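You operate a simulated robot arm through the tools that you are given. There is no shell and no other tool.

Carry out the task below with a simulated robot arm. There is one attempt and no reset: what you move stays moved.

## Task
Run the stack back out, stand it on the orange table and wind the guides to 265 mm.
Fine: one press of the white button, hood shut; wind only once the stack stands on the table; red guide lever loose to wind, locked after. Set down upright: small blanks.
Where things are to end (x, y in the base frame): small blanks within 60 mm of [350, 800].

The check looks at the end state, three seconds after you hand in, the way a careful person would. Anything else that was tipped, shoved, dropped, spilled or broken makes it a failure.

## Robot
A 7-joint arm with a two-finger parallel gripper, fixed in place. Base frame: the origin is at the foot of the arm, x ahead of it, y to its left, z up; the work surface is at about z = 740. Units: mm, degrees, N and s.
With the tool pointing down near the work surface it reaches from about 440 to 920 mm from the base axis. Its first joint turns from -143.0 to 143.0 degrees. Payload 3 kg.
Tool frame: the origin (TCP) lies between the finger pads and is the grasp point; the fingertips stand 30 mm ahead of it; z points along the fingers, y is the line along which they close. Largest opening 94 mm; finger width 28, thickness 10; the body of the gripper, 50 by 96 mm, starts 55 mm behind the TCP.
Orientation is that of the tool frame in the base frame, as [roll, pitch, yaw] about the fixed x, y, z axes, in that order (R = Rz(yaw) Ry(pitch) Rx(roll)). With the fingers straight down and closing along the base's y, the tool's x points along the base's -x, its y along +y and its z along -z.

## Interface
- The arm moves only by the tool play_rows. Its argument "increments" is a list of rows, each a list of 7 numbers: the turn, a rotation vector about the tool's x, y, z in degrees, then the shift along the tool's x, y, z in mm, then the finger opening in mm, from 0 to 94. In form: [[rx, ry, rz, tx, ty, tz, fingers], ...]. A call has 1 to 20 rows; each row is the pose to reach, as a shift and turn from the pose commanded when the call began, along the tool's axes at that moment. Rows are played at 5 a second. More than 50 mm and 8.6 degrees between two rows, or a gripper value outside its range, and nothing of the call is played. Where a pose cannot be reached the arm comes as near as it can. A force on the tool above 60 N (or 10 N above the force at the start of the call, whichever is more), or a blocked arm, ends the call early, and 0.2 s more pass. The fingers move at their own pace (about 72 mm/s each) and stop on an object; they squeeze with about 41 N. The grip force told is the motor's: it shows also when the fingers shut on nothing. Time passes only in rows, and 0.2 s behind the last, so rows that repeat a pose let the fingers close. The reply holds the time, the measured pose of the TCP, the force on the tool along the base axes, the opening and the grip force, in the units named above and with some noise, with the torque about the TCP (base axes, N m) and any sound that the robot's microphone picked up.
- Cameras (640 x 400 px; columns grow to the right, rows downward): "scene" is fixed at [49.2, 649.1, 1348]; the picture's right is [0.96, 0.28, 0.00], its down [0.25, -0.83, -0.49] and it looks along [-0.14, 0.47, -0.87] (base axes); focal length 214 px, centre (320, 200). "wrist" rides on the gripper at [76, 14, -103] in the tool frame; the picture's right is [-0.18, 0.98, 0.00], its down [-0.75, -0.14, -0.64] and it looks along [-0.63, -0.12, 0.77] (tool axes); focal length 243 px, centre (320, 200). There is no depth. A picture from a camera that has moved, and an enlarged one, comes with that camera's place and axes in the base frame and with its lens.
- capture(camera): a new picture of that camera. The clock stands still meanwhile.
- close_up(camera, box): a new picture of the part [left, top, right, bottom] of that camera's present view, enlarged. The clock stands still meanwhile.
- close_job(): hands the job in; it is judged then, once.

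Nothing tells you positions but the pictures and the camera data. Unless the task says otherwise, let go and move clear before handing in.

The tools are called after "Request:" as name(argument=value, ...) on one line, values as JSON. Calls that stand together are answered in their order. play_rows: Moves the arm, as the interface text tells. Its arguments: {"type":"object","properties":{"increments":{"type":"array","items":{"type":"array","items":{"type":"number"}}}},"required":["increments"]} The other tools are called the same way: capture (camera) takes a picture; close_up (camera, box) takes an enlarged picture of a part of a camera's view; close_job () hands the job in.

At the start:

```text
time: 0.0
position: [663.5, 285.6, 1086.9]
orientation: [-180.0, 0.0, 180.0]
force: [-0.3, 1.1, 0.6]
ft_torque: [0.03, 0.01, 0.04]
gripper_width: 93.9
gripper_force: 0.0
```

scene: 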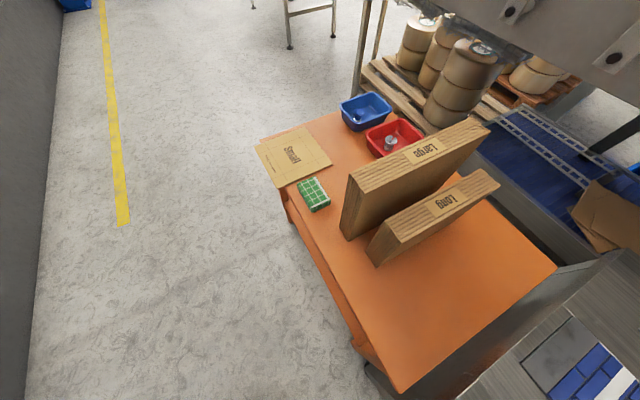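
wrist: 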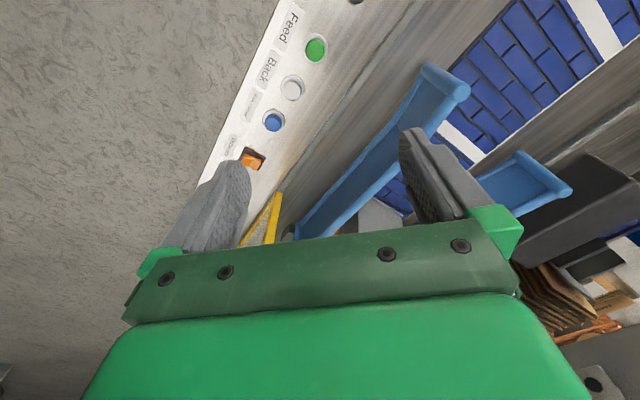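

I see an orange table with stacks labelled "Large", "Long" and a flat "Small" outline, and from the wrist a machine with buttons (Feed, Back, ...). I'll look closer at both views before moving.

Request:
close_up(camera="scene", box=[240, 80, 440, 220])

Request:
close_up(camera="wrist", box=[180, 0, 420, 150])

Request:
close_up(camera="scene", box=[440, 0, 640, 400])

Request:
close_up(camera="wrist", box=[180, 100, 640, 400])

```text
2.86 times, centred on (340, 150) of scene
camera zoom: at [49.2, 649.1, 1348.0], right [0.96, 0.28, 0.0], down [0.25, -0.83, -0.49], along [-0.14, 0.47, -0.87], focal length 613 px, centre (263, 343)
```

zoom: 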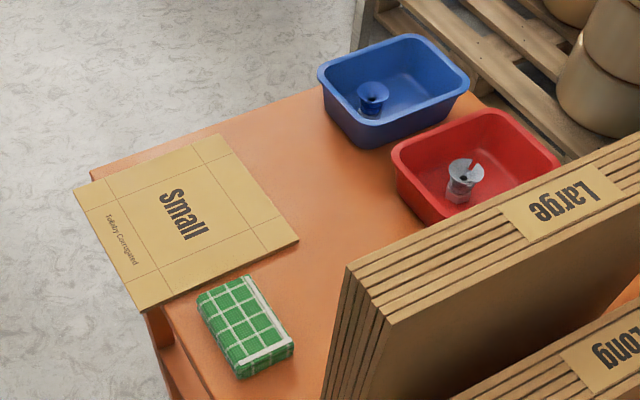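

```text
2.67 times, centred on (300, 75) of wrist
camera zoom: at [587.6, 300.6, 1187.5], right [0.18, 0.98, 0.0], down [0.75, -0.14, 0.64], along [0.63, -0.12, -0.77], focal length 647 px, centre (373, 533)
```

zoom: 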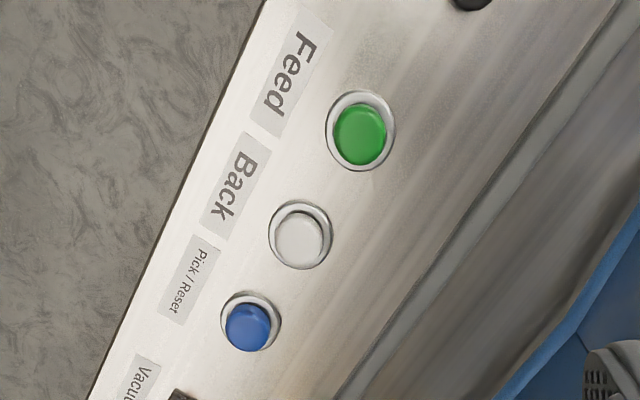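

```text
1.00 times, centred on (540, 200) of scene (not enlarged: the box is as wide or as high as the picture)
camera zoom: at [49.2, 649.1, 1348.0], right [0.96, 0.28, 0.0], down [0.25, -0.83, -0.49], along [-0.14, 0.47, -0.87], focal length 214 px, centre (100, 200)
```

zoom: 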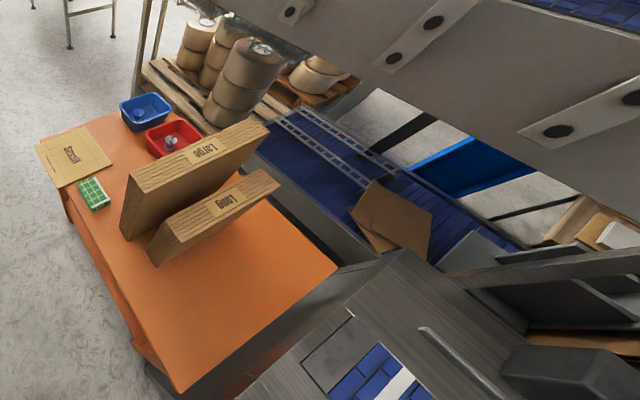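

```text
1.33 times, centred on (410, 250) of wrist
camera zoom: at [587.6, 300.6, 1187.5], right [0.18, 0.98, 0.0], down [0.75, -0.14, 0.64], along [0.63, -0.12, -0.77], focal length 324 px, centre (200, 133)
```

zoom: 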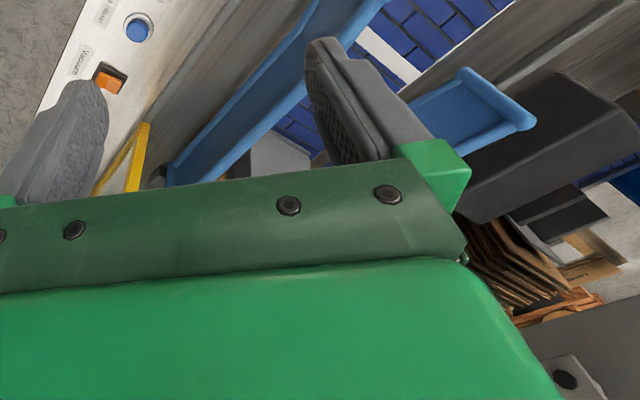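

The wrist camera shows a control panel (Feed green, Back white, Pick/Reset blue, Vacuum orange), a blue guide pair and a yellow part, seemingly on the machine. I'll raise and back the arm to get a wider view for triangulation.

Request:
play_rows(increments=[[0, 0, 0, 40, 0, -30, 94], [0, 0, 0, 80, 0, -60, 94], [0, 0, 0, 120, 0, -90, 94], [0, 0, 0, 160, 0, -120, 94], [0, 0, 0, 160, 0, -120, 94]])

Request:
capture(camera="wrist")

```text
time: 1.2
position: [502.8, 285.9, 1205.6]
orientation: [-180.0, 0.0, 180.0]
force: [0.0, -0.6, 1.0]
ft_torque: [0.03, 0.01, 0.01]
gripper_width: 94.0
gripper_force: 0.0
```

```text
taken
camera wrist: at [427.2, 299.6, 1307.1], right [0.18, 0.98, 0.0], down [0.75, -0.14, 0.64], along [0.63, -0.12, -0.77], focal length 243 px, centre (320, 200)
```

wrist: 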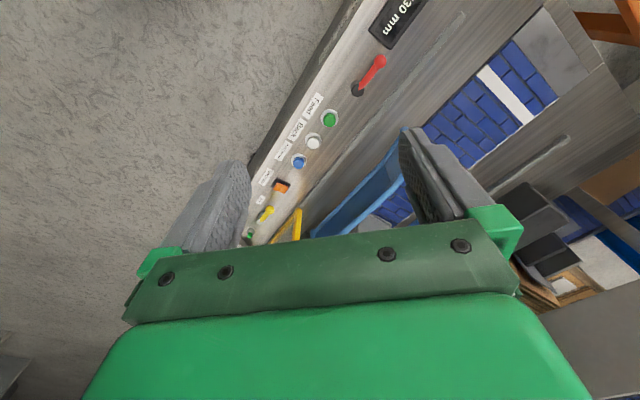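

The panel runs diagonally; I triangulate the white Back button at about (694, 233, 755), the red lever at (568, 378) and the display near (484, 426). Next I scan by turning the wrist, to find the crank, hood and the blank stack.

Request:
play_rows(increments=[[0, 0, -8, 0, 0, -20, 94], [0, 0, -16, 0, 0, -40, 94], [0, 0, -24, 0, 0, -60, 94], [0, 0, -32, 0, 0, -80, 94], [0, 0, -40, 0, 0, -100, 94], [0, 0, -45, 0, 0, -100, 94], [0, 0, -45, 0, 0, -100, 94]])

Request:
capture(camera="wrist")

```text
time: 2.8
position: [504.3, 286.2, 1306.4]
orientation: [-180.0, 0.0, -134.9]
force: [-0.4, 0.5, -0.1]
ft_torque: [-0.02, 0.01, -0.02]
gripper_width: 94.1
gripper_force: 0.1
```

```text
taken
camera wrist: at [440.3, 242.2, 1407.7], right [-0.57, 0.82, 0.0], down [0.63, 0.43, 0.64], along [0.53, 0.36, -0.77], focal length 243 px, centre (320, 200)
```

wrist: 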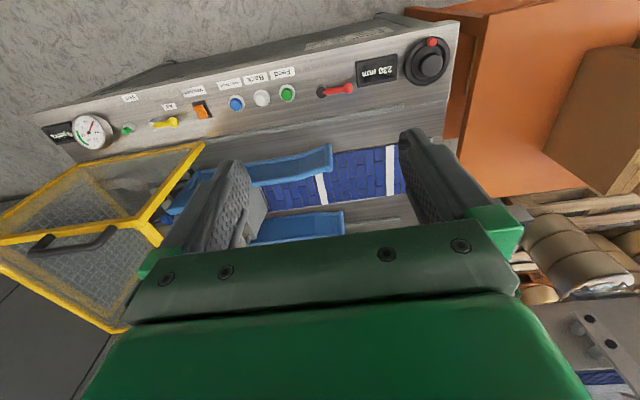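

Now a good view: a knob/handwheel by the "230 mm" display, red lever, buttons, gauge and a yellow mesh hood. I'll zoom into each.

Request:
close_up(camera="wrist", box=[0, 90, 240, 340])

Request:
close_up(camera="wrist", box=[220, 10, 480, 180])

Request:
close_up(camera="wrist", box=[160, 120, 440, 260])

Request:
close_up(camera="wrist", box=[30, 70, 250, 170])

```text
1.60 times, centred on (120, 215) of wrist
camera zoom: at [440.3, 242.2, 1407.7], right [-0.57, 0.82, 0.0], down [0.63, 0.43, 0.64], along [0.53, 0.36, -0.77], focal length 388 px, centre (640, 176)
```

zoom: 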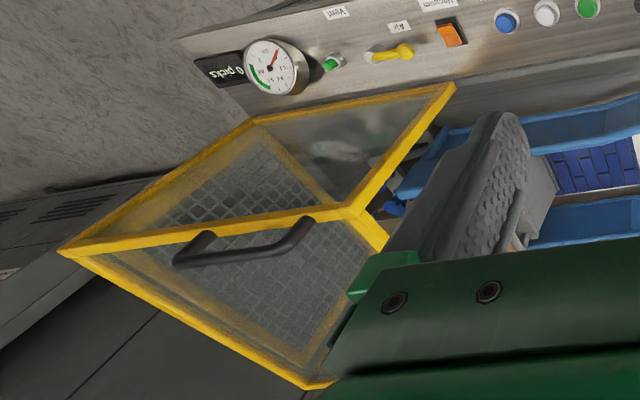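

```text
2.35 times, centred on (350, 95) of wrist
camera zoom: at [440.3, 242.2, 1407.7], right [-0.57, 0.82, 0.0], down [0.63, 0.43, 0.64], along [0.53, 0.36, -0.77], focal length 571 px, centre (249, 447)
```

zoom: 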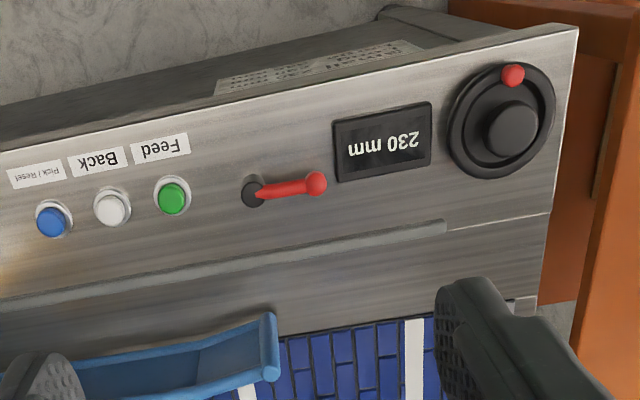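

```text
2.29 times, centred on (300, 190) of wrist
camera zoom: at [440.3, 242.2, 1407.7], right [-0.57, 0.82, 0.0], down [0.63, 0.43, 0.64], along [0.53, 0.36, -0.77], focal length 555 px, centre (366, 223)
```

zoom: 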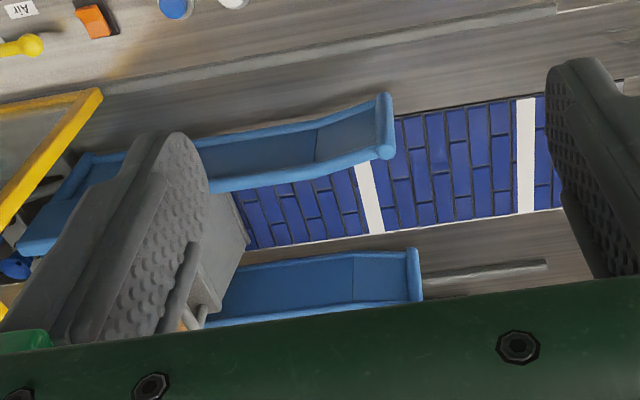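

```text
2.91 times, centred on (140, 120) of wrist
camera zoom: at [440.3, 242.2, 1407.7], right [-0.57, 0.82, 0.0], down [0.63, 0.43, 0.64], along [0.53, 0.36, -0.77], focal length 706 px, centre (844, 433)
```

zoom: 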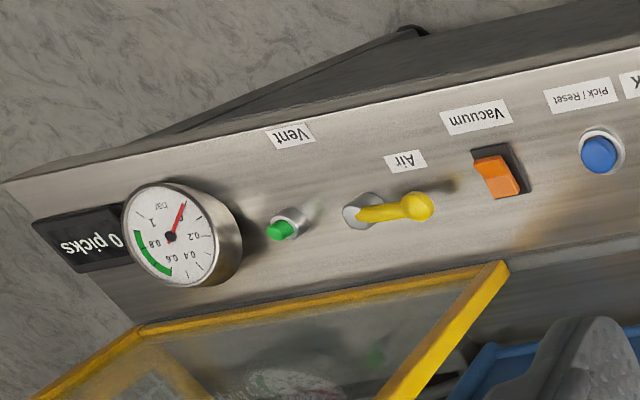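

The hood seems a yellow mesh box over the pick end; I need to see whether it's shut and where the stack is. I'll swing the arm to the right to look at the hood side.

Request:
play_rows(increments=[[0, 0, 5, 24, -33, 0, 94], [0, 0, 10, 48, -67, 0, 94], [0, 0, 15, 73, -101, 0, 94], [0, 0, 20, 97, -134, 0, 94], [0, 0, 25, 121, -168, 0, 94], [0, 0, 25, 145, -201, 0, 94], [0, 0, 25, 170, -235, 0, 94], [0, 0, 25, 170, -235, 0, 94]])

Request:
capture(camera="wrist")

```text
time: 4.6
position: [548.4, -0.5, 1305.9]
orientation: [180.0, -0.1, -160.0]
force: [0.3, -0.4, -0.3]
ft_torque: [-0.02, -0.01, 0.03]
gripper_width: 94.0
gripper_force: 0.1
```

```text
taken
camera wrist: at [473.0, -12.3, 1407.3], right [-0.16, 0.99, 0.0], down [0.76, 0.13, 0.64], along [0.63, 0.1, -0.77], focal length 243 px, centre (320, 200)
```

wrist: 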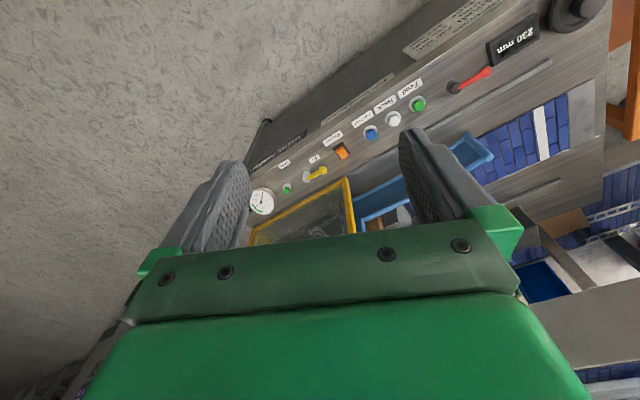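

The gauge is at about (1035,-120), far end. The gripper hides half of the view, so I tilt the tool up to see more forward.

Request:
play_rows(increments=[[0, -8, 0, 0, 0, 0, 94], [0, -16, 0, 0, 0, 0, 94], [0, -24, 0, 0, 0, 0, 94], [0, -30, 0, 0, 0, 0, 94], [0, -30, 0, 0, 0, 0, 94]])

Request:
capture(camera="wrist")

Request:
close_up(camera="wrist", box=[220, 60, 480, 240])

```text
time: 5.8
position: [548.9, -0.4, 1305.3]
orientation: [-180.0, 29.9, -160.0]
force: [0.6, 0.2, 0.4]
ft_torque: [0.01, 0.0, 0.01]
gripper_width: 93.8
gripper_force: 0.1
```

```text
taken
camera wrist: at [434.7, -26.3, 1355.1], right [-0.19, 0.98, 0.09], down [0.36, -0.02, 0.93], along [0.91, 0.21, -0.35], focal length 243 px, centre (320, 200)
```

wrist: 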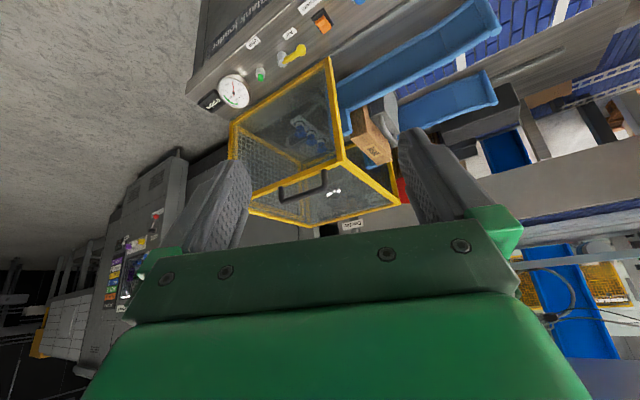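

```text
2.22 times, centred on (350, 150) of wrist
camera zoom: at [434.7, -26.3, 1355.1], right [-0.19, 0.98, 0.09], down [0.36, -0.02, 0.93], along [0.91, 0.21, -0.35], focal length 539 px, centre (253, 311)
```

zoom: 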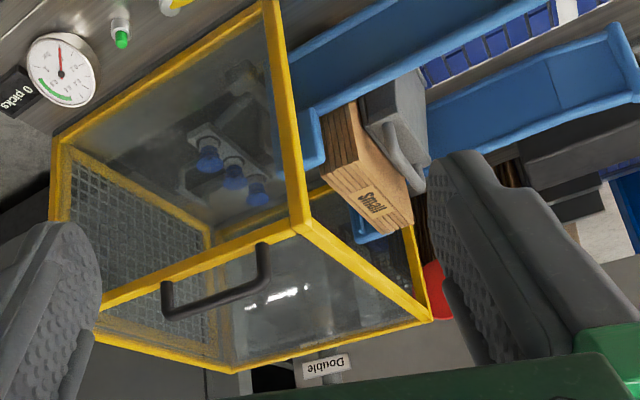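

The hood box rests with its lower edge at the machine surface (about z=760 at both corners), so it looks shut; the stack "Small" stands in front of the suction heads with a grey follower behind it. I'll straighten the tool, close the fingers and hover above the white button to check it close up.

Request:
play_rows(increments=[[0, 8, 0, 0, 0, 0, 0], [0, 16, 0, 0, 0, 0, 0], [0, 24, 0, 0, 0, 0, 0], [0, 30, 0, 0, 0, 0, 0], [0, 30, 0, 0, 0, 0, 0]])

Request:
close_up(camera="scene", box=[320, 100, 580, 300])

```text
time: 7.0
position: [549.3, 0.2, 1305.9]
orientation: [180.0, 0.0, -160.1]
force: [0.2, 0.0, 0.6]
ft_torque: [0.0, 0.0, 0.01]
gripper_width: 0.0
gripper_force: 32.6
```

```text
2.00 times, centred on (450, 200) of scene
camera zoom: at [49.2, 649.1, 1348.0], right [0.96, 0.28, 0.0], down [0.25, -0.83, -0.49], along [-0.14, 0.47, -0.87], focal length 429 px, centre (60, 200)
```

zoom: 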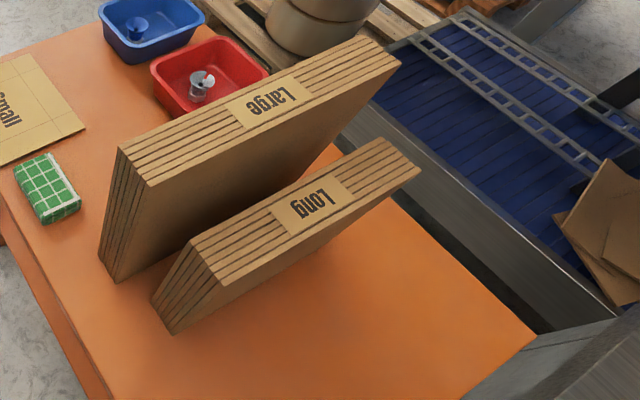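

The hood looks shut and the target spot (350,800) is free, with Long's base running parallel along 45°. Now I move over the white button at about 145 mm above it, turning the tool to align with the panel.

Request:
play_rows(increments=[[0, 0, -3, -20, 15, 37, 0], [0, 0, -6, -40, 31, 74, 0], [0, 0, -9, -60, 46, 110, 0], [0, 0, -12, -80, 62, 147, 0], [0, 0, -15, -98, 77, 184, 0], [0, 0, -18, -118, 92, 221, 0], [0, 0, -21, -137, 108, 258, 0], [0, 0, -24, -157, 123, 295, 0], [0, 0, -26, -177, 139, 331, 0], [0, 0, -26, -196, 154, 368, 0], [0, 0, -26, -216, 169, 405, 0], [0, 0, -26, -216, 169, 405, 0]])

Request:
capture(camera="wrist")

```text
time: 9.6
position: [697.4, 232.5, 900.9]
orientation: [180.0, 0.0, -134.1]
force: [0.6, 0.1, 0.5]
ft_torque: [0.03, -0.04, 0.0]
gripper_width: 0.0
gripper_force: 33.0
```

```text
taken
camera wrist: at [634.7, 188.3, 1001.9], right [-0.58, 0.82, 0.0], down [0.62, 0.44, 0.64], along [0.52, 0.37, -0.77], focal length 243 px, centre (320, 200)
```

wrist: 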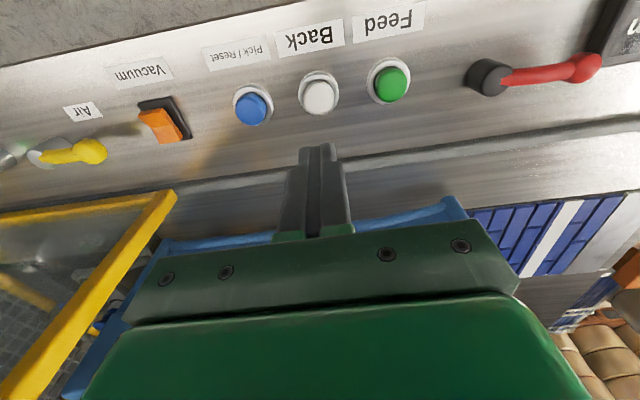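

The white button is centred right below the fingers at about (696.5, 232.5), cap top around z≈753, panel horizontal. I lower to just above it and check again.

Request:
play_rows(increments=[[0, 0, 0, 0.5, 0.5, 35, 0], [0, 0, 0, 0.5, 0.5, 70, 0], [0, 0, 0, 0.5, 0.5, 100, 0], [0, 0, 0, 0.5, 0.5, 100, 0]])

Request:
capture(camera="wrist")

Request:
close_up(camera="wrist", box=[220, 60, 420, 220])

```text
time: 10.6
position: [696.1, 229.0, 798.5]
orientation: [180.0, 0.0, -134.0]
force: [-0.5, -0.1, -0.1]
ft_torque: [-0.01, 0.04, 0.02]
gripper_width: 0.0
gripper_force: 33.1
```

```text
taken
camera wrist: at [632.6, 185.6, 899.5], right [-0.58, 0.81, 0.0], down [0.62, 0.44, 0.64], along [0.52, 0.37, -0.77], focal length 243 px, centre (320, 200)
```

wrist: 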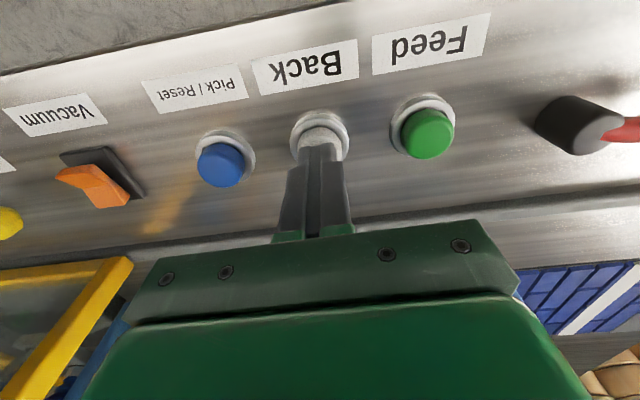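

```text
2.50 times, centred on (320, 140) of wrist
camera zoom: at [632.6, 185.6, 899.5], right [-0.58, 0.81, 0.0], down [0.62, 0.44, 0.64], along [0.52, 0.37, -0.77], focal length 606 px, centre (320, 350)
```

zoom: 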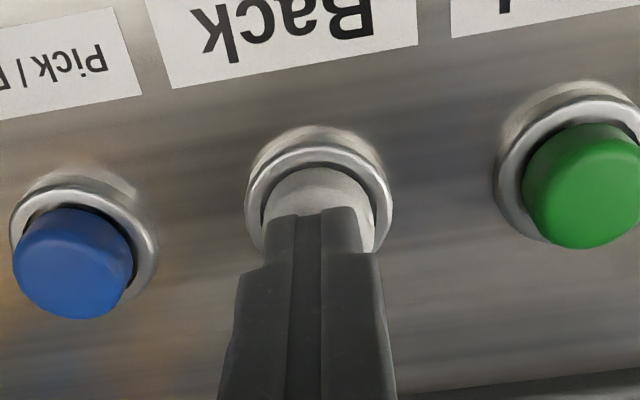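

The fingers are centred over the white cap with about 10 mm to go. I press down in small steps.

Request:
play_rows(increments=[[0, 0, 0, 0, 0, 6, 0], [0, 0, 0, 0, 0, 8, 0], [0, 0, 0, 0, 0, 9, 0], [0, 0, 0, 0, 0, 10, 0], [0, 0, 0, 0, 0, 11, 0], [0, 0, 0, 0, 0, 12, 0], [0, 0, 0, 0, 0, 13, 0], [0, 0, 0, 0, 0, 14, 0]])

```text
time: 12.4
position: [694.9, 232.9, 787.2]
orientation: [180.0, 0.0, -134.1]
force: [1.9, -1.6, 3.6]
ft_torque: [-0.05, -0.09, -0.03]
gripper_width: 0.0
gripper_force: 33.2
heard: click
```

I heard a click, so Back was pressed. I withdraw straight up and look at the stack.

Request:
play_rows(increments=[[0, 0, 0, 0, 0, -15, 0], [0, 0, 0, 0, 0, -55, 0], [0, 0, 0, 0, 0, -100, 0], [0, 0, 0, 0, 0, -150, 0], [0, 0, 0, 0, 0, -200, 0], [0, 0, 0, 30, 0, -250, 0], [0, 0, 0, 60, 0, -300, 0], [0, 0, 0, 100, 0, -330, 0], [0, 0, 0, 100, 0, -330, 0]])

Request:
capture(camera="wrist")

Request:
capture(camera="scene")

```text
refused: row 6 steps farther than a row can; nothing moved
```

```text
taken
camera wrist: at [631.2, 188.0, 888.5], right [-0.58, 0.81, 0.0], down [0.62, 0.44, 0.64], along [0.52, 0.37, -0.77], focal length 243 px, centre (320, 200)
```

wrist: 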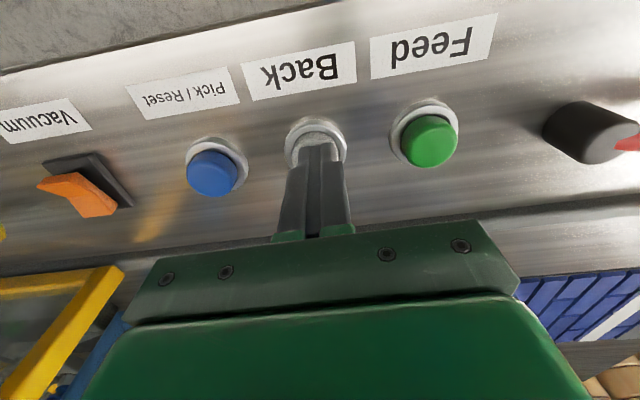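

```text
taken
```

scene: 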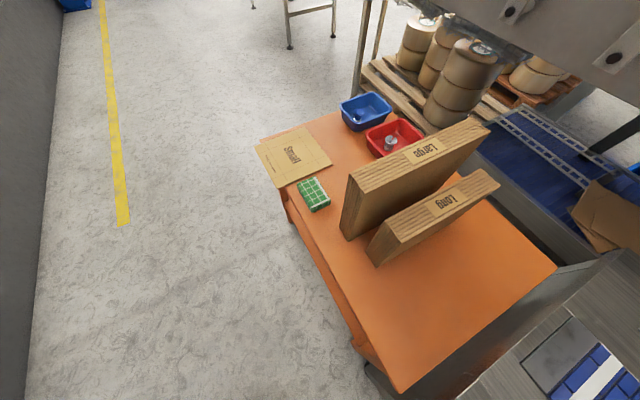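

The click was heard; my retreat was refused for a step too large, so I retreat with smaller steps now.

Request:
play_rows(increments=[[0, 0, 0, 0, 0, -20, 0], [0, 0, 0, 0, 0, -60, 0], [0, 0, 0, 0, 0, -100, 0], [0, 0, 0, 0, 0, -145, 0], [0, 0, 0, 0, 0, -190, 0], [0, 0, 0, 20, 0, -230, 0], [0, 0, 0, 40, 0, -270, 0], [0, 0, 0, 70, 0, -305, 0], [0, 0, 0, 100, 0, -330, 0], [0, 0, 0, 100, 0, -330, 0]])

Request:
capture(camera="wrist")

Request:
capture(camera="scene")

```text
time: 14.6
position: [624.5, 160.4, 1117.3]
orientation: [-180.0, 0.0, -133.9]
force: [0.3, -0.5, 0.3]
ft_torque: [-0.01, -0.02, -0.01]
gripper_width: 0.0
gripper_force: 33.2
```

```text
taken
camera wrist: at [562.2, 115.4, 1217.8], right [-0.58, 0.81, 0.0], down [0.62, 0.44, 0.64], along [0.52, 0.37, -0.77], focal length 243 px, centre (320, 200)
```

wrist: 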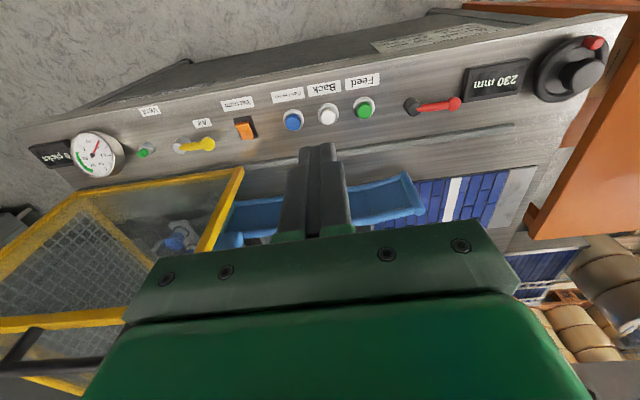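

```text
taken
```

scene: 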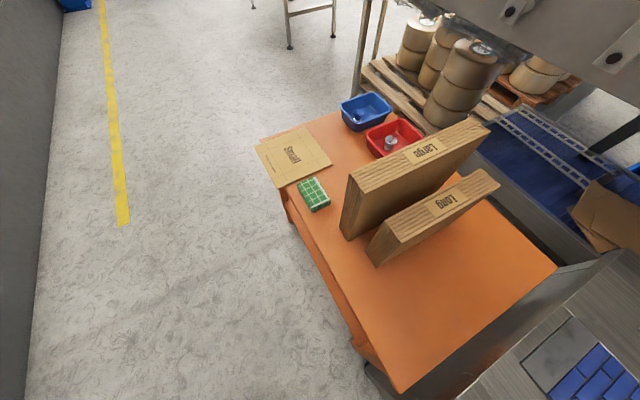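

The stack isn't visible in this view. I raise and tilt the tool to see the bed between the guides.

Request:
play_rows(increments=[[0, -6, 0, 0, 0, -35, 94], [0, -12, 0, 10, 0, -70, 94], [0, -18, 0, 20, 0, -105, 94], [0, -24, 0, 30, 0, -140, 94], [0, -30, 0, 40, 0, -175, 94], [0, -30, 0, 50, 0, -210, 94], [0, -30, 0, 50, 0, -210, 94], [0, -30, 0, 50, 0, -210, 94]])

Request:
capture(camera="wrist")

```text
time: 16.4
position: [589.6, 124.4, 1328.1]
orientation: [-180.0, 30.0, -134.1]
force: [-0.8, 0.0, 1.1]
ft_torque: [-0.05, 0.03, 0.01]
gripper_width: 94.2
gripper_force: 0.1
```

```text
taken
camera wrist: at [498.3, 49.8, 1377.0], right [-0.6, 0.8, 0.09], down [0.33, 0.14, 0.93], along [0.73, 0.59, -0.35], focal length 243 px, centre (320, 200)
```

wrist: 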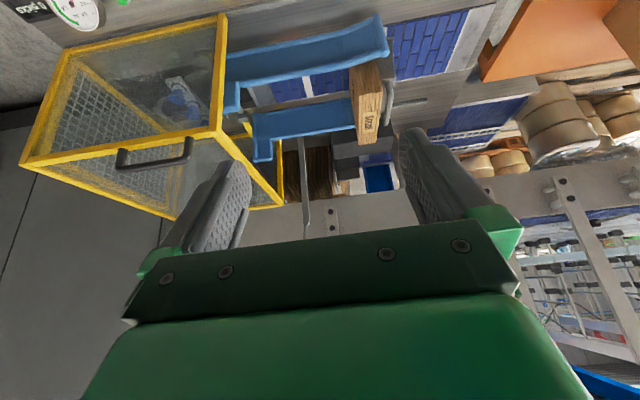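

The stack has moved out along the bed past the guide ends. I zoom in and check whether it's still moving.

Request:
close_up(camera="wrist", box=[210, 0, 510, 200])

Request:
play_rows(increments=[[0, 0, 0, 0, 0, 0, 94], [0, 0, 0, 0, 0, 0, 94], [0, 0, 0, 0, 0, 0, 94], [0, 0, 0, 0, 0, 0, 94], [0, 0, 0, 0, 0, 0, 94], [0, 0, 0, 0, 0, 0, 94], [0, 0, 0, 0, 0, 0, 94], [0, 0, 0, 0, 0, 0, 94], [0, 0, 0, 0, 0, 0, 94], [0, 0, 0, 0, 0, 0, 94]])

Request:
close_up(camera="wrist", box=[210, 0, 510, 200])

```text
2.00 times, centred on (360, 100) of wrist
camera zoom: at [498.3, 49.8, 1377.0], right [-0.6, 0.8, 0.09], down [0.33, 0.14, 0.93], along [0.73, 0.59, -0.35], focal length 485 px, centre (240, 400)
```

zoom: 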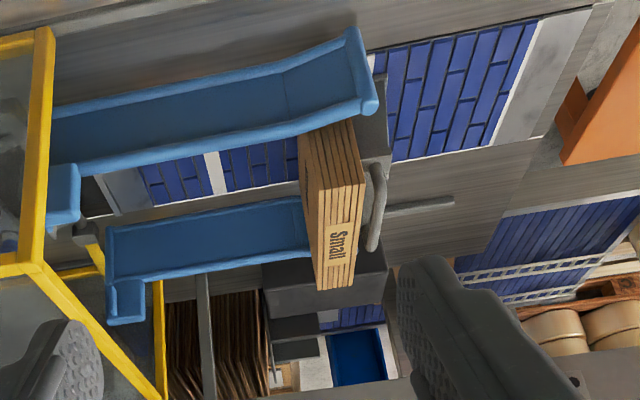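

```text
time: 18.6
position: [589.2, 123.6, 1327.9]
orientation: [-180.0, 30.0, -134.1]
force: [-0.2, 0.4, -0.3]
ft_torque: [0.03, 0.01, 0.01]
gripper_width: 94.3
gripper_force: 0.0
```

```text
2.00 times, centred on (360, 100) of wrist
camera zoom: at [498.4, 49.8, 1376.9], right [-0.6, 0.8, 0.09], down [0.33, 0.14, 0.93], along [0.73, 0.59, -0.35], focal length 485 px, centre (240, 400)
```

zoom: 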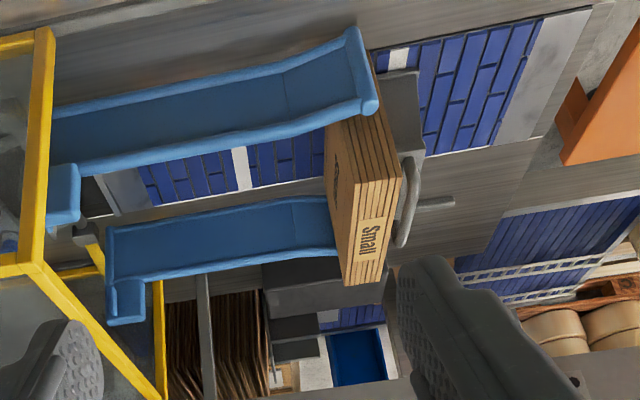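

It's still moving slowly, pushed out with the follower behind it. I wait for it to stop.

Request:
play_rows(increments=[[0, 0, 0, 0, 0, 0, 94], [0, 0, 0, 0, 0, 0, 94], [0, 0, 0, 0, 0, 0, 94], [0, 0, 0, 0, 0, 0, 94], [0, 0, 0, 0, 0, 0, 94], [0, 0, 0, 0, 0, 0, 94], [0, 0, 0, 0, 0, 0, 94], [0, 0, 0, 0, 0, 0, 94], [0, 0, 0, 0, 0, 0, 94], [0, 0, 0, 0, 0, 0, 94], [0, 0, 0, 0, 0, 0, 94], [0, 0, 0, 0, 0, 0, 94], [0, 0, 0, 0, 0, 0, 94], [0, 0, 0, 0, 0, 0, 94], [0, 0, 0, 0, 0, 0, 94], [0, 0, 0, 0, 0, 0, 94], [0, 0, 0, 0, 0, 0, 94], [0, 0, 0, 0, 0, 0, 94], [0, 0, 0, 0, 0, 0, 94], [0, 0, 0, 0, 0, 0, 94]])

Request:
close_up(camera="wrist", box=[210, 0, 510, 200])

Request:
play_rows(increments=[[0, 0, 0, 0, 0, 0, 94], [0, 0, 0, 0, 0, 0, 94], [0, 0, 0, 0, 0, 0, 94], [0, 0, 0, 0, 0, 0, 94], [0, 0, 0, 0, 0, 0, 94], [0, 0, 0, 0, 0, 0, 94], [0, 0, 0, 0, 0, 0, 94], [0, 0, 0, 0, 0, 0, 94], [0, 0, 0, 0, 0, 0, 94], [0, 0, 0, 0, 0, 0, 94], [0, 0, 0, 0, 0, 0, 94], [0, 0, 0, 0, 0, 0, 94], [0, 0, 0, 0, 0, 0, 94], [0, 0, 0, 0, 0, 0, 94], [0, 0, 0, 0, 0, 0, 94], [0, 0, 0, 0, 0, 0, 94], [0, 0, 0, 0, 0, 0, 94], [0, 0, 0, 0, 0, 0, 94], [0, 0, 0, 0, 0, 0, 94], [0, 0, 0, 0, 0, 0, 94]])

Request:
close_up(camera="wrist", box=[210, 0, 510, 200])

Request:
capture(camera="scene")

```text
time: 22.8
position: [590.4, 123.8, 1326.6]
orientation: [180.0, 30.0, -134.0]
force: [0.4, 0.2, 0.0]
ft_torque: [0.02, 0.0, -0.01]
gripper_width: 93.9
gripper_force: 0.0
```

```text
2.00 times, centred on (360, 100) of wrist
camera zoom: at [498.4, 49.8, 1376.9], right [-0.6, 0.8, 0.09], down [0.33, 0.14, 0.93], along [0.73, 0.59, -0.35], focal length 485 px, centre (240, 400)
```

zoom: 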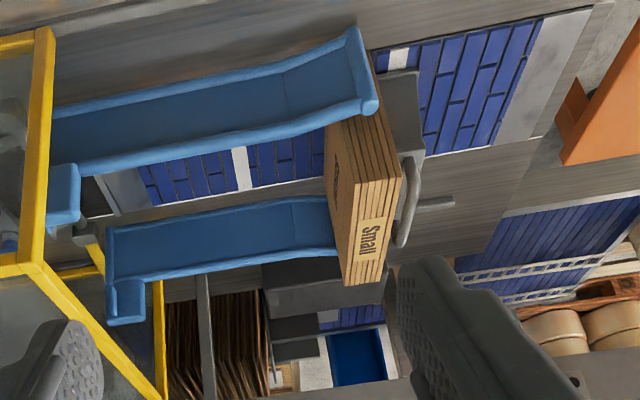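

```text
time: 27.0
position: [590.1, 123.6, 1327.6]
orientation: [-179.9, 30.0, -134.0]
force: [-0.7, 0.4, 0.2]
ft_torque: [0.0, 0.02, 0.01]
gripper_width: 94.1
gripper_force: 0.0
```

```text
2.00 times, centred on (360, 100) of wrist
camera zoom: at [498.4, 49.8, 1376.9], right [-0.6, 0.8, 0.09], down [0.33, 0.14, 0.93], along [0.73, 0.59, -0.35], focal length 485 px, centre (240, 400)
```

zoom: 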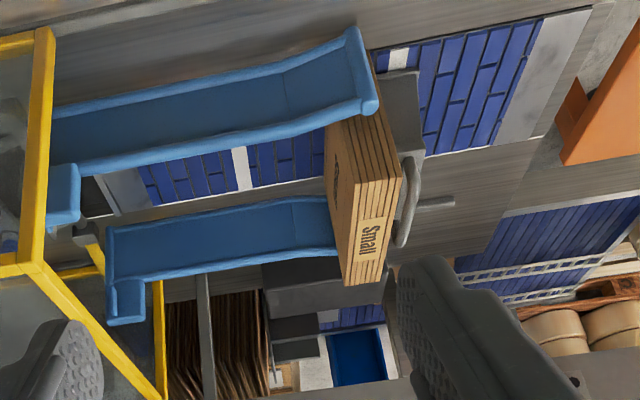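

```text
taken
```

scene: 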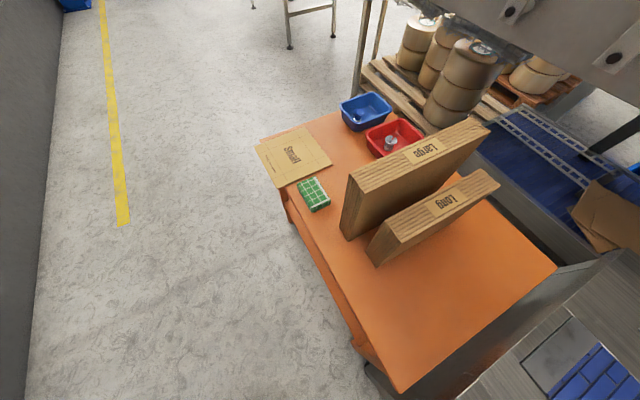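

The stack has stopped with the grey follower just behind it on the entry side. I need its exact place and top height, so I shift the camera left for a second viewpoint.

Request:
play_rows(increments=[[0, 0, 0, -18, 40, 10, 94], [0, 0, 0, -36, 80, 21, 94], [0, 0, 0, -54, 120, 31, 94], [0, 0, 0, -72, 160, 42, 94], [0, 0, 0, -90, 200, 52, 94], [0, 0, 0, -108, 240, 62, 94], [0, 0, 0, -126, 280, 73, 94], [0, 0, 0, -126, 280, 73, 94]])

Request:
capture(camera="wrist")

Request:
close_up(camera="wrist", box=[140, 0, 440, 200])

```text
time: 28.8
position: [487.3, 421.6, 1326.3]
orientation: [180.0, 30.0, -134.0]
force: [0.5, 0.7, 0.4]
ft_torque: [0.0, -0.02, -0.01]
gripper_width: 93.9
gripper_force: 0.0
```

```text
taken
camera wrist: at [396.5, 347.7, 1376.1], right [-0.6, 0.8, 0.09], down [0.33, 0.14, 0.93], along [0.73, 0.59, -0.35], focal length 243 px, centre (320, 200)
```

wrist: 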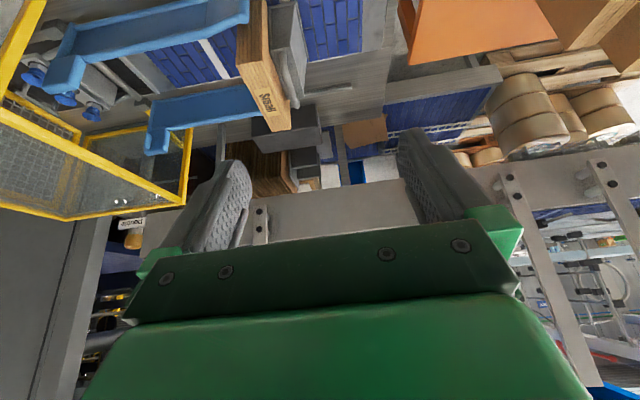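

```text
2.00 times, centred on (290, 100) of wrist
camera zoom: at [396.5, 347.7, 1376.1], right [-0.6, 0.8, 0.09], down [0.33, 0.14, 0.93], along [0.73, 0.59, -0.35], focal length 485 px, centre (380, 400)
```

zoom: 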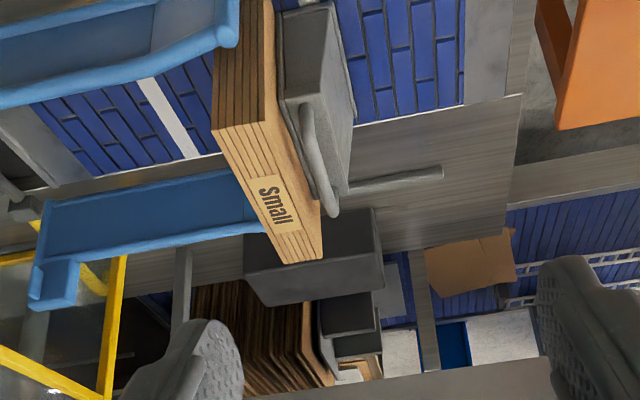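

The stack's top is near z≈965, about 50 mm thick, centre near (799, 549); the follower's handle bar sits ~30 mm behind it at z≈925. I move in closer above it for precise measuring, keeping the 30° forward tilt for reach.

Request:
play_rows(increments=[[0, 0, 0, -15, -19, 36, 80], [0, 0, 0, -31, -38, 74, 80], [0, 0, 0, -47, -57, 111, 80], [0, 0, 0, -63, -76, 148, 80], [0, 0, 0, -79, -95, 185, 80], [0, 0, 0, -95, -115, 223, 80], [0, 0, 0, -110, -134, 260, 80], [0, 0, 0, -110, -134, 260, 80]])

Request:
capture(camera="wrist")

Request:
capture(camera="scene")

```text
time: 30.6
position: [740.5, 494.2, 1158.3]
orientation: [180.0, 30.0, -133.9]
force: [-0.3, -0.3, -0.2]
ft_torque: [-0.03, 0.02, 0.02]
gripper_width: 79.9
gripper_force: 0.1
```

```text
taken
camera wrist: at [649.8, 420.0, 1207.2], right [-0.6, 0.8, 0.09], down [0.33, 0.14, 0.93], along [0.73, 0.59, -0.35], focal length 243 px, centre (320, 200)
```

wrist: 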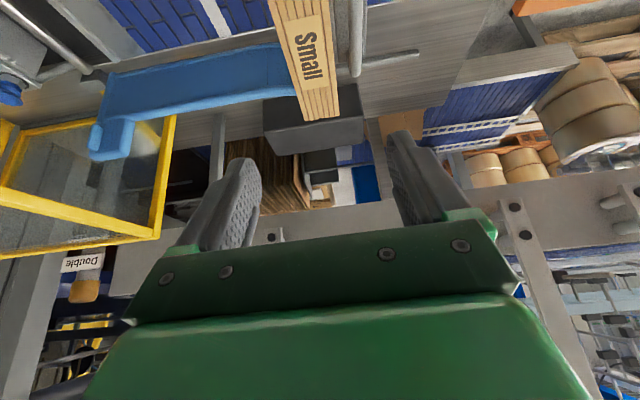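

```text
taken
```

scene: 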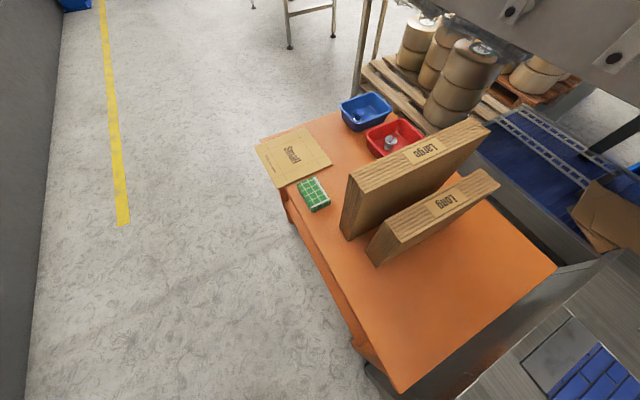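

The label centre on the stack's top comes out at about (800, 545), top z≈965, thickness ≈52 mm. I go above this point (TCP z≈1050) to check reach and alignment.

Request:
play_rows(increments=[[0, 0, 0, -4, -2, 34, 80], [0, 0, 0, -7, -3, 67, 80], [0, 0, 0, -11, -5, 100, 80], [0, 0, 0, -14, -6.6, 133, 80], [0, 0, 0, -14, -6.6, 133, 80]])

Request:
capture(camera="wrist")

Request:
close_up(camera="wrist", box=[200, 0, 440, 160])

```text
time: 31.8
position: [801.5, 543.8, 1047.1]
orientation: [180.0, 30.0, -133.9]
force: [1.1, 0.2, 0.2]
ft_torque: [0.0, -0.01, 0.01]
gripper_width: 80.0
gripper_force: 0.0
```

```text
taken
camera wrist: at [709.5, 470.5, 1096.8], right [-0.6, 0.8, 0.09], down [0.33, 0.14, 0.93], along [0.73, 0.59, -0.35], focal length 243 px, centre (320, 200)
```

wrist: 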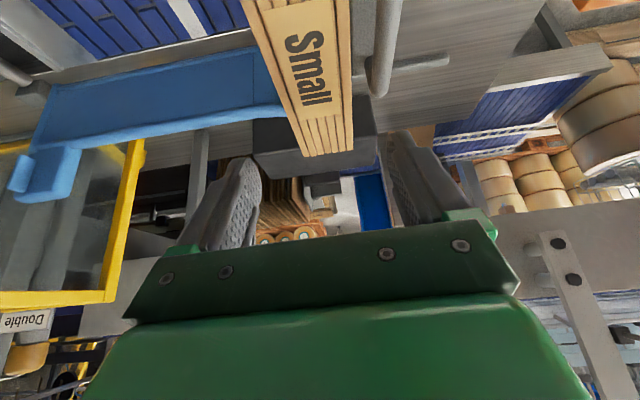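

```text
2.50 times, centred on (320, 80) of wrist
camera zoom: at [709.5, 470.5, 1096.8], right [-0.6, 0.8, 0.09], down [0.33, 0.14, 0.93], along [0.73, 0.59, -0.35], focal length 606 px, centre (320, 500)
```

zoom: 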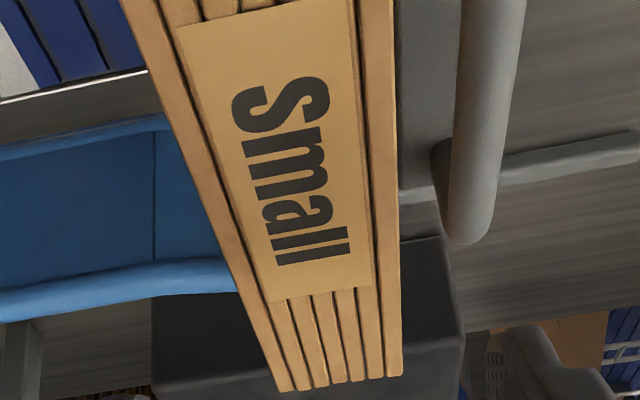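

Refined: stack midline y≈x−252, centre ≈(800.5, 548.5), top z≈962, thickness 51 mm, faces at exactly 45°. The handle bar is close, so I'll use a 70 mm opening and a shallow grip; first down to just above the top to verify.

Request:
play_rows(increments=[[0.5, 0, 0.95, 5, 2.8, 10, 70], [0.55, 0, 0.95, 12, 2.8, 25, 70], [0.55, 0, 0.95, 21, 2.8, 40.5, 70], [0.55, 0, 0.95, 21, 2.8, 40.5, 70]])

Request:
capture(camera="wrist")

Request:
close_up(camera="wrist", box=[200, 0, 440, 160])

```text
time: 32.8
position: [800.6, 547.5, 1003.4]
orientation: [-179.9, 30.0, -135.0]
force: [1.4, 0.2, -0.2]
ft_torque: [0.02, 0.03, -0.03]
gripper_width: 70.0
gripper_force: 0.0
```

```text
taken
camera wrist: at [708.2, 475.2, 1052.3], right [-0.58, 0.81, 0.09], down [0.33, 0.13, 0.93], along [0.74, 0.57, -0.35], focal length 243 px, centre (320, 200)
```

wrist: 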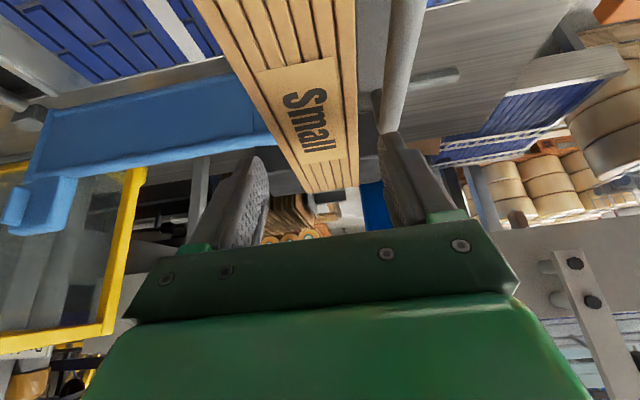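

```text
2.50 times, centred on (320, 80) of wrist
camera zoom: at [708.2, 475.2, 1052.3], right [-0.58, 0.81, 0.09], down [0.33, 0.13, 0.93], along [0.74, 0.57, -0.35], focal length 606 px, centre (320, 500)
```

zoom: 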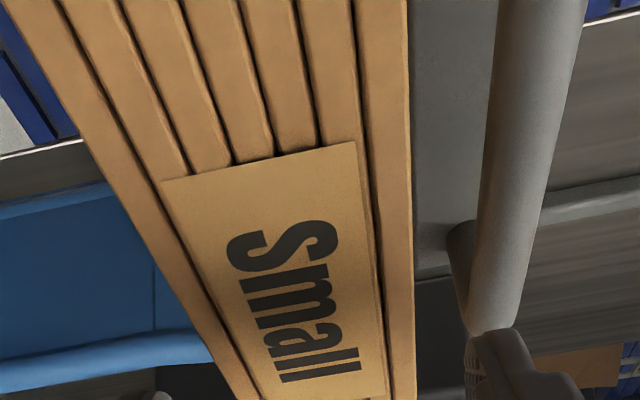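

Alignment is within 1–2 mm. I descend to z≈945 with the fingers straddling the stack.

Request:
play_rows(increments=[[0, 0, 0, 8, -1.5, 14, 70], [0, 0, 0, 16, -1.5, 28, 70], [0, 0, 0, 22, -1.5, 39, 70], [0, 0, 0, 28, -1.5, 48.5, 70], [0, 0, 0, 28, -1.5, 48.5, 70]])

Request:
capture(camera="wrist")

```text
time: 34.0
position: [803.5, 547.7, 948.1]
orientation: [-180.0, 30.1, -135.2]
force: [-0.9, -0.5, -0.4]
ft_torque: [0.0, 0.04, 0.0]
gripper_width: 70.1
gripper_force: 0.0
```

```text
taken
camera wrist: at [709.9, 474.2, 997.4], right [-0.58, 0.81, 0.09], down [0.33, 0.13, 0.93], along [0.74, 0.57, -0.35], focal length 243 px, centre (320, 200)
```

wrist: 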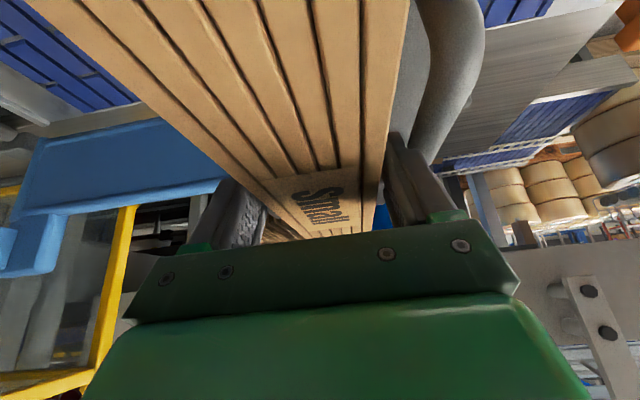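

The fingers straddle the stack cleanly on both sides. I close the grip.

Request:
play_rows(increments=[[0, 0, 0, 0, 0, 0, 55], [0, 0, 0, 0, 0, 0, 45], [0, 0, 0, 0, 0, 0, 20], [0, 0, 0, 0, 0, 0, 20], [0, 0, 0, 0, 0, 0, 20]])

Request:
capture(camera="wrist")

```text
time: 35.2
position: [802.2, 547.2, 947.9]
orientation: [-179.8, 30.0, -135.0]
force: [0.8, 2.2, 2.4]
ft_torque: [0.07, -0.09, 0.13]
gripper_width: 60.2
gripper_force: 41.1
```

```text
taken
camera wrist: at [709.8, 474.2, 997.4], right [-0.58, 0.81, 0.09], down [0.33, 0.13, 0.93], along [0.74, 0.57, -0.35], focal length 243 px, centre (320, 200)
```

wrist: 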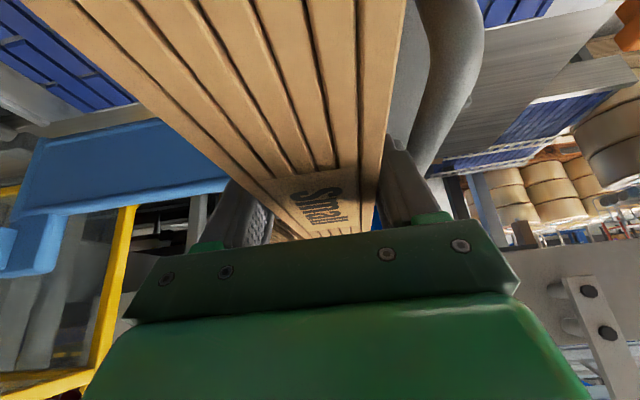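

The fingers stopped at 60 mm with full grip force, a bit wider than I estimated. I inspect the contact before lifting.

Request:
close_up(camera="wrist", box=[200, 100, 460, 260])

Request:
close_up(camera="wrist", box=[360, 0, 520, 240])

```text
2.46 times, centred on (330, 180) of wrist
camera zoom: at [709.8, 474.2, 997.4], right [-0.58, 0.81, 0.09], down [0.33, 0.13, 0.93], along [0.74, 0.57, -0.35], focal length 597 px, centre (295, 249)
```

zoom: 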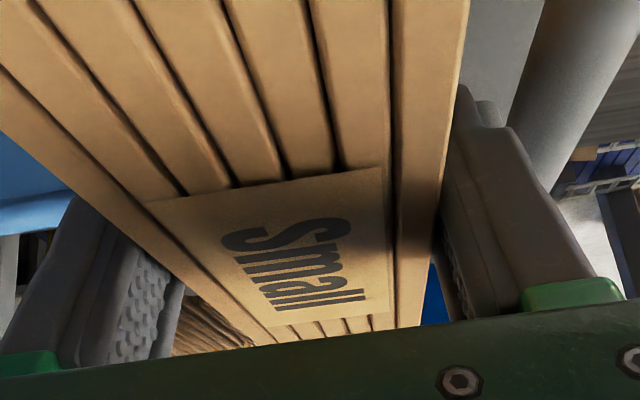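

```text
1.67 times, centred on (440, 120) of wrist
camera zoom: at [709.8, 474.2, 997.4], right [-0.58, 0.81, 0.09], down [0.33, 0.13, 0.93], along [0.74, 0.57, -0.35], focal length 404 px, centre (120, 333)
```

zoom: 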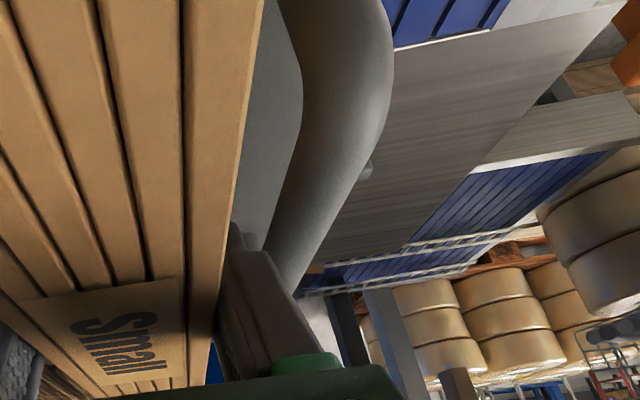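

The fingers are flush on both stack faces. I lift gently by 20 mm and check.

Request:
play_rows(increments=[[0, 0, 0, -2, 0, -3.5, 20], [0, 0, 0, -5, 0, -8.7, 20], [0, 0, 0, -10, 0, -17.3, 20], [0, 0, 0, -10, 0, -17.3, 20]])

Request:
capture(camera="wrist")

```text
time: 36.2
position: [801.6, 547.2, 967.7]
orientation: [180.0, 29.9, -135.1]
force: [0.5, -0.4, -3.5]
ft_torque: [-0.01, 0.03, -0.02]
gripper_width: 60.3
gripper_force: 41.3
```

```text
taken
camera wrist: at [709.5, 473.9, 1016.8], right [-0.58, 0.81, 0.09], down [0.33, 0.13, 0.93], along [0.74, 0.57, -0.35], focal length 243 px, centre (320, 200)
```

wrist: 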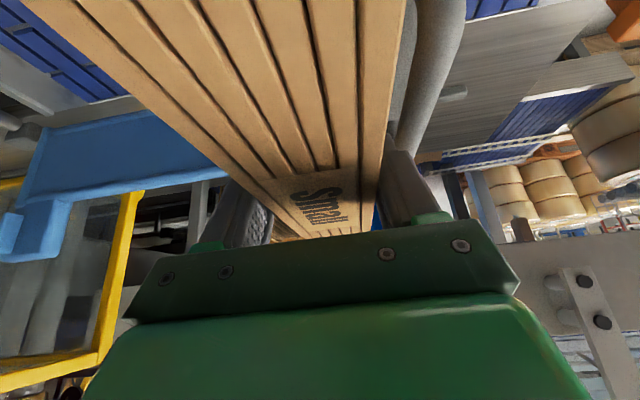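

The stack lifts cleanly (about 4 N weight). I raise it well clear of guides and follower.

Request:
play_rows(increments=[[0, 0, 0, -10, 0, -17.3, 20], [0, 0, 0, -25, 0, -43.3, 20], [0, 0, 0, -42, 0, -72.7, 20], [0, 0, 0, -60, 0, -104, 20], [0, 0, 0, -78, 0, -135, 20], [0, 0, 0, -90, 0, -156, 20], [0, 0, 0, -90, 0, -156, 20]])

Request:
capture(camera="wrist")

Request:
capture(camera="scene")

```text
time: 37.8
position: [800.1, 546.3, 1135.6]
orientation: [179.8, 30.0, -135.1]
force: [0.3, 0.0, -3.3]
ft_torque: [-0.03, 0.03, -0.03]
gripper_width: 60.0
gripper_force: 40.7
out of reach, approached as far as the arm can: row 6, 7
```

```text
taken
camera wrist: at [708.2, 473.7, 1184.9], right [-0.58, 0.81, 0.09], down [0.34, 0.13, 0.93], along [0.74, 0.57, -0.35], focal length 243 px, centre (320, 200)
```

wrist: 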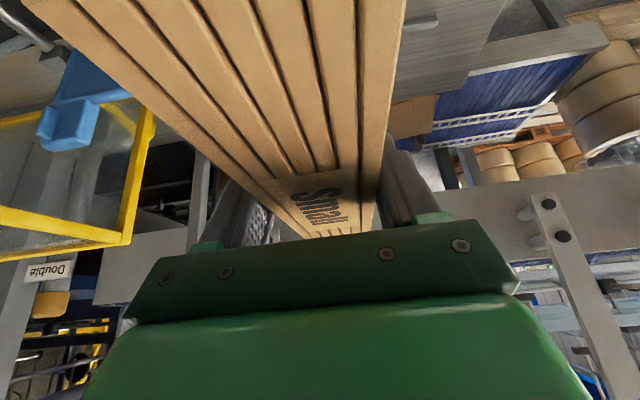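

```text
taken
```

scene: 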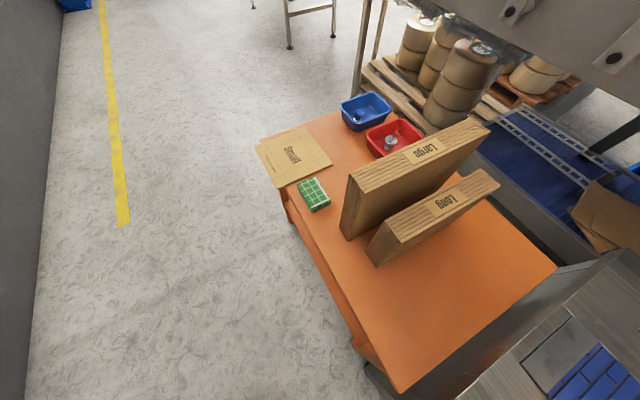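

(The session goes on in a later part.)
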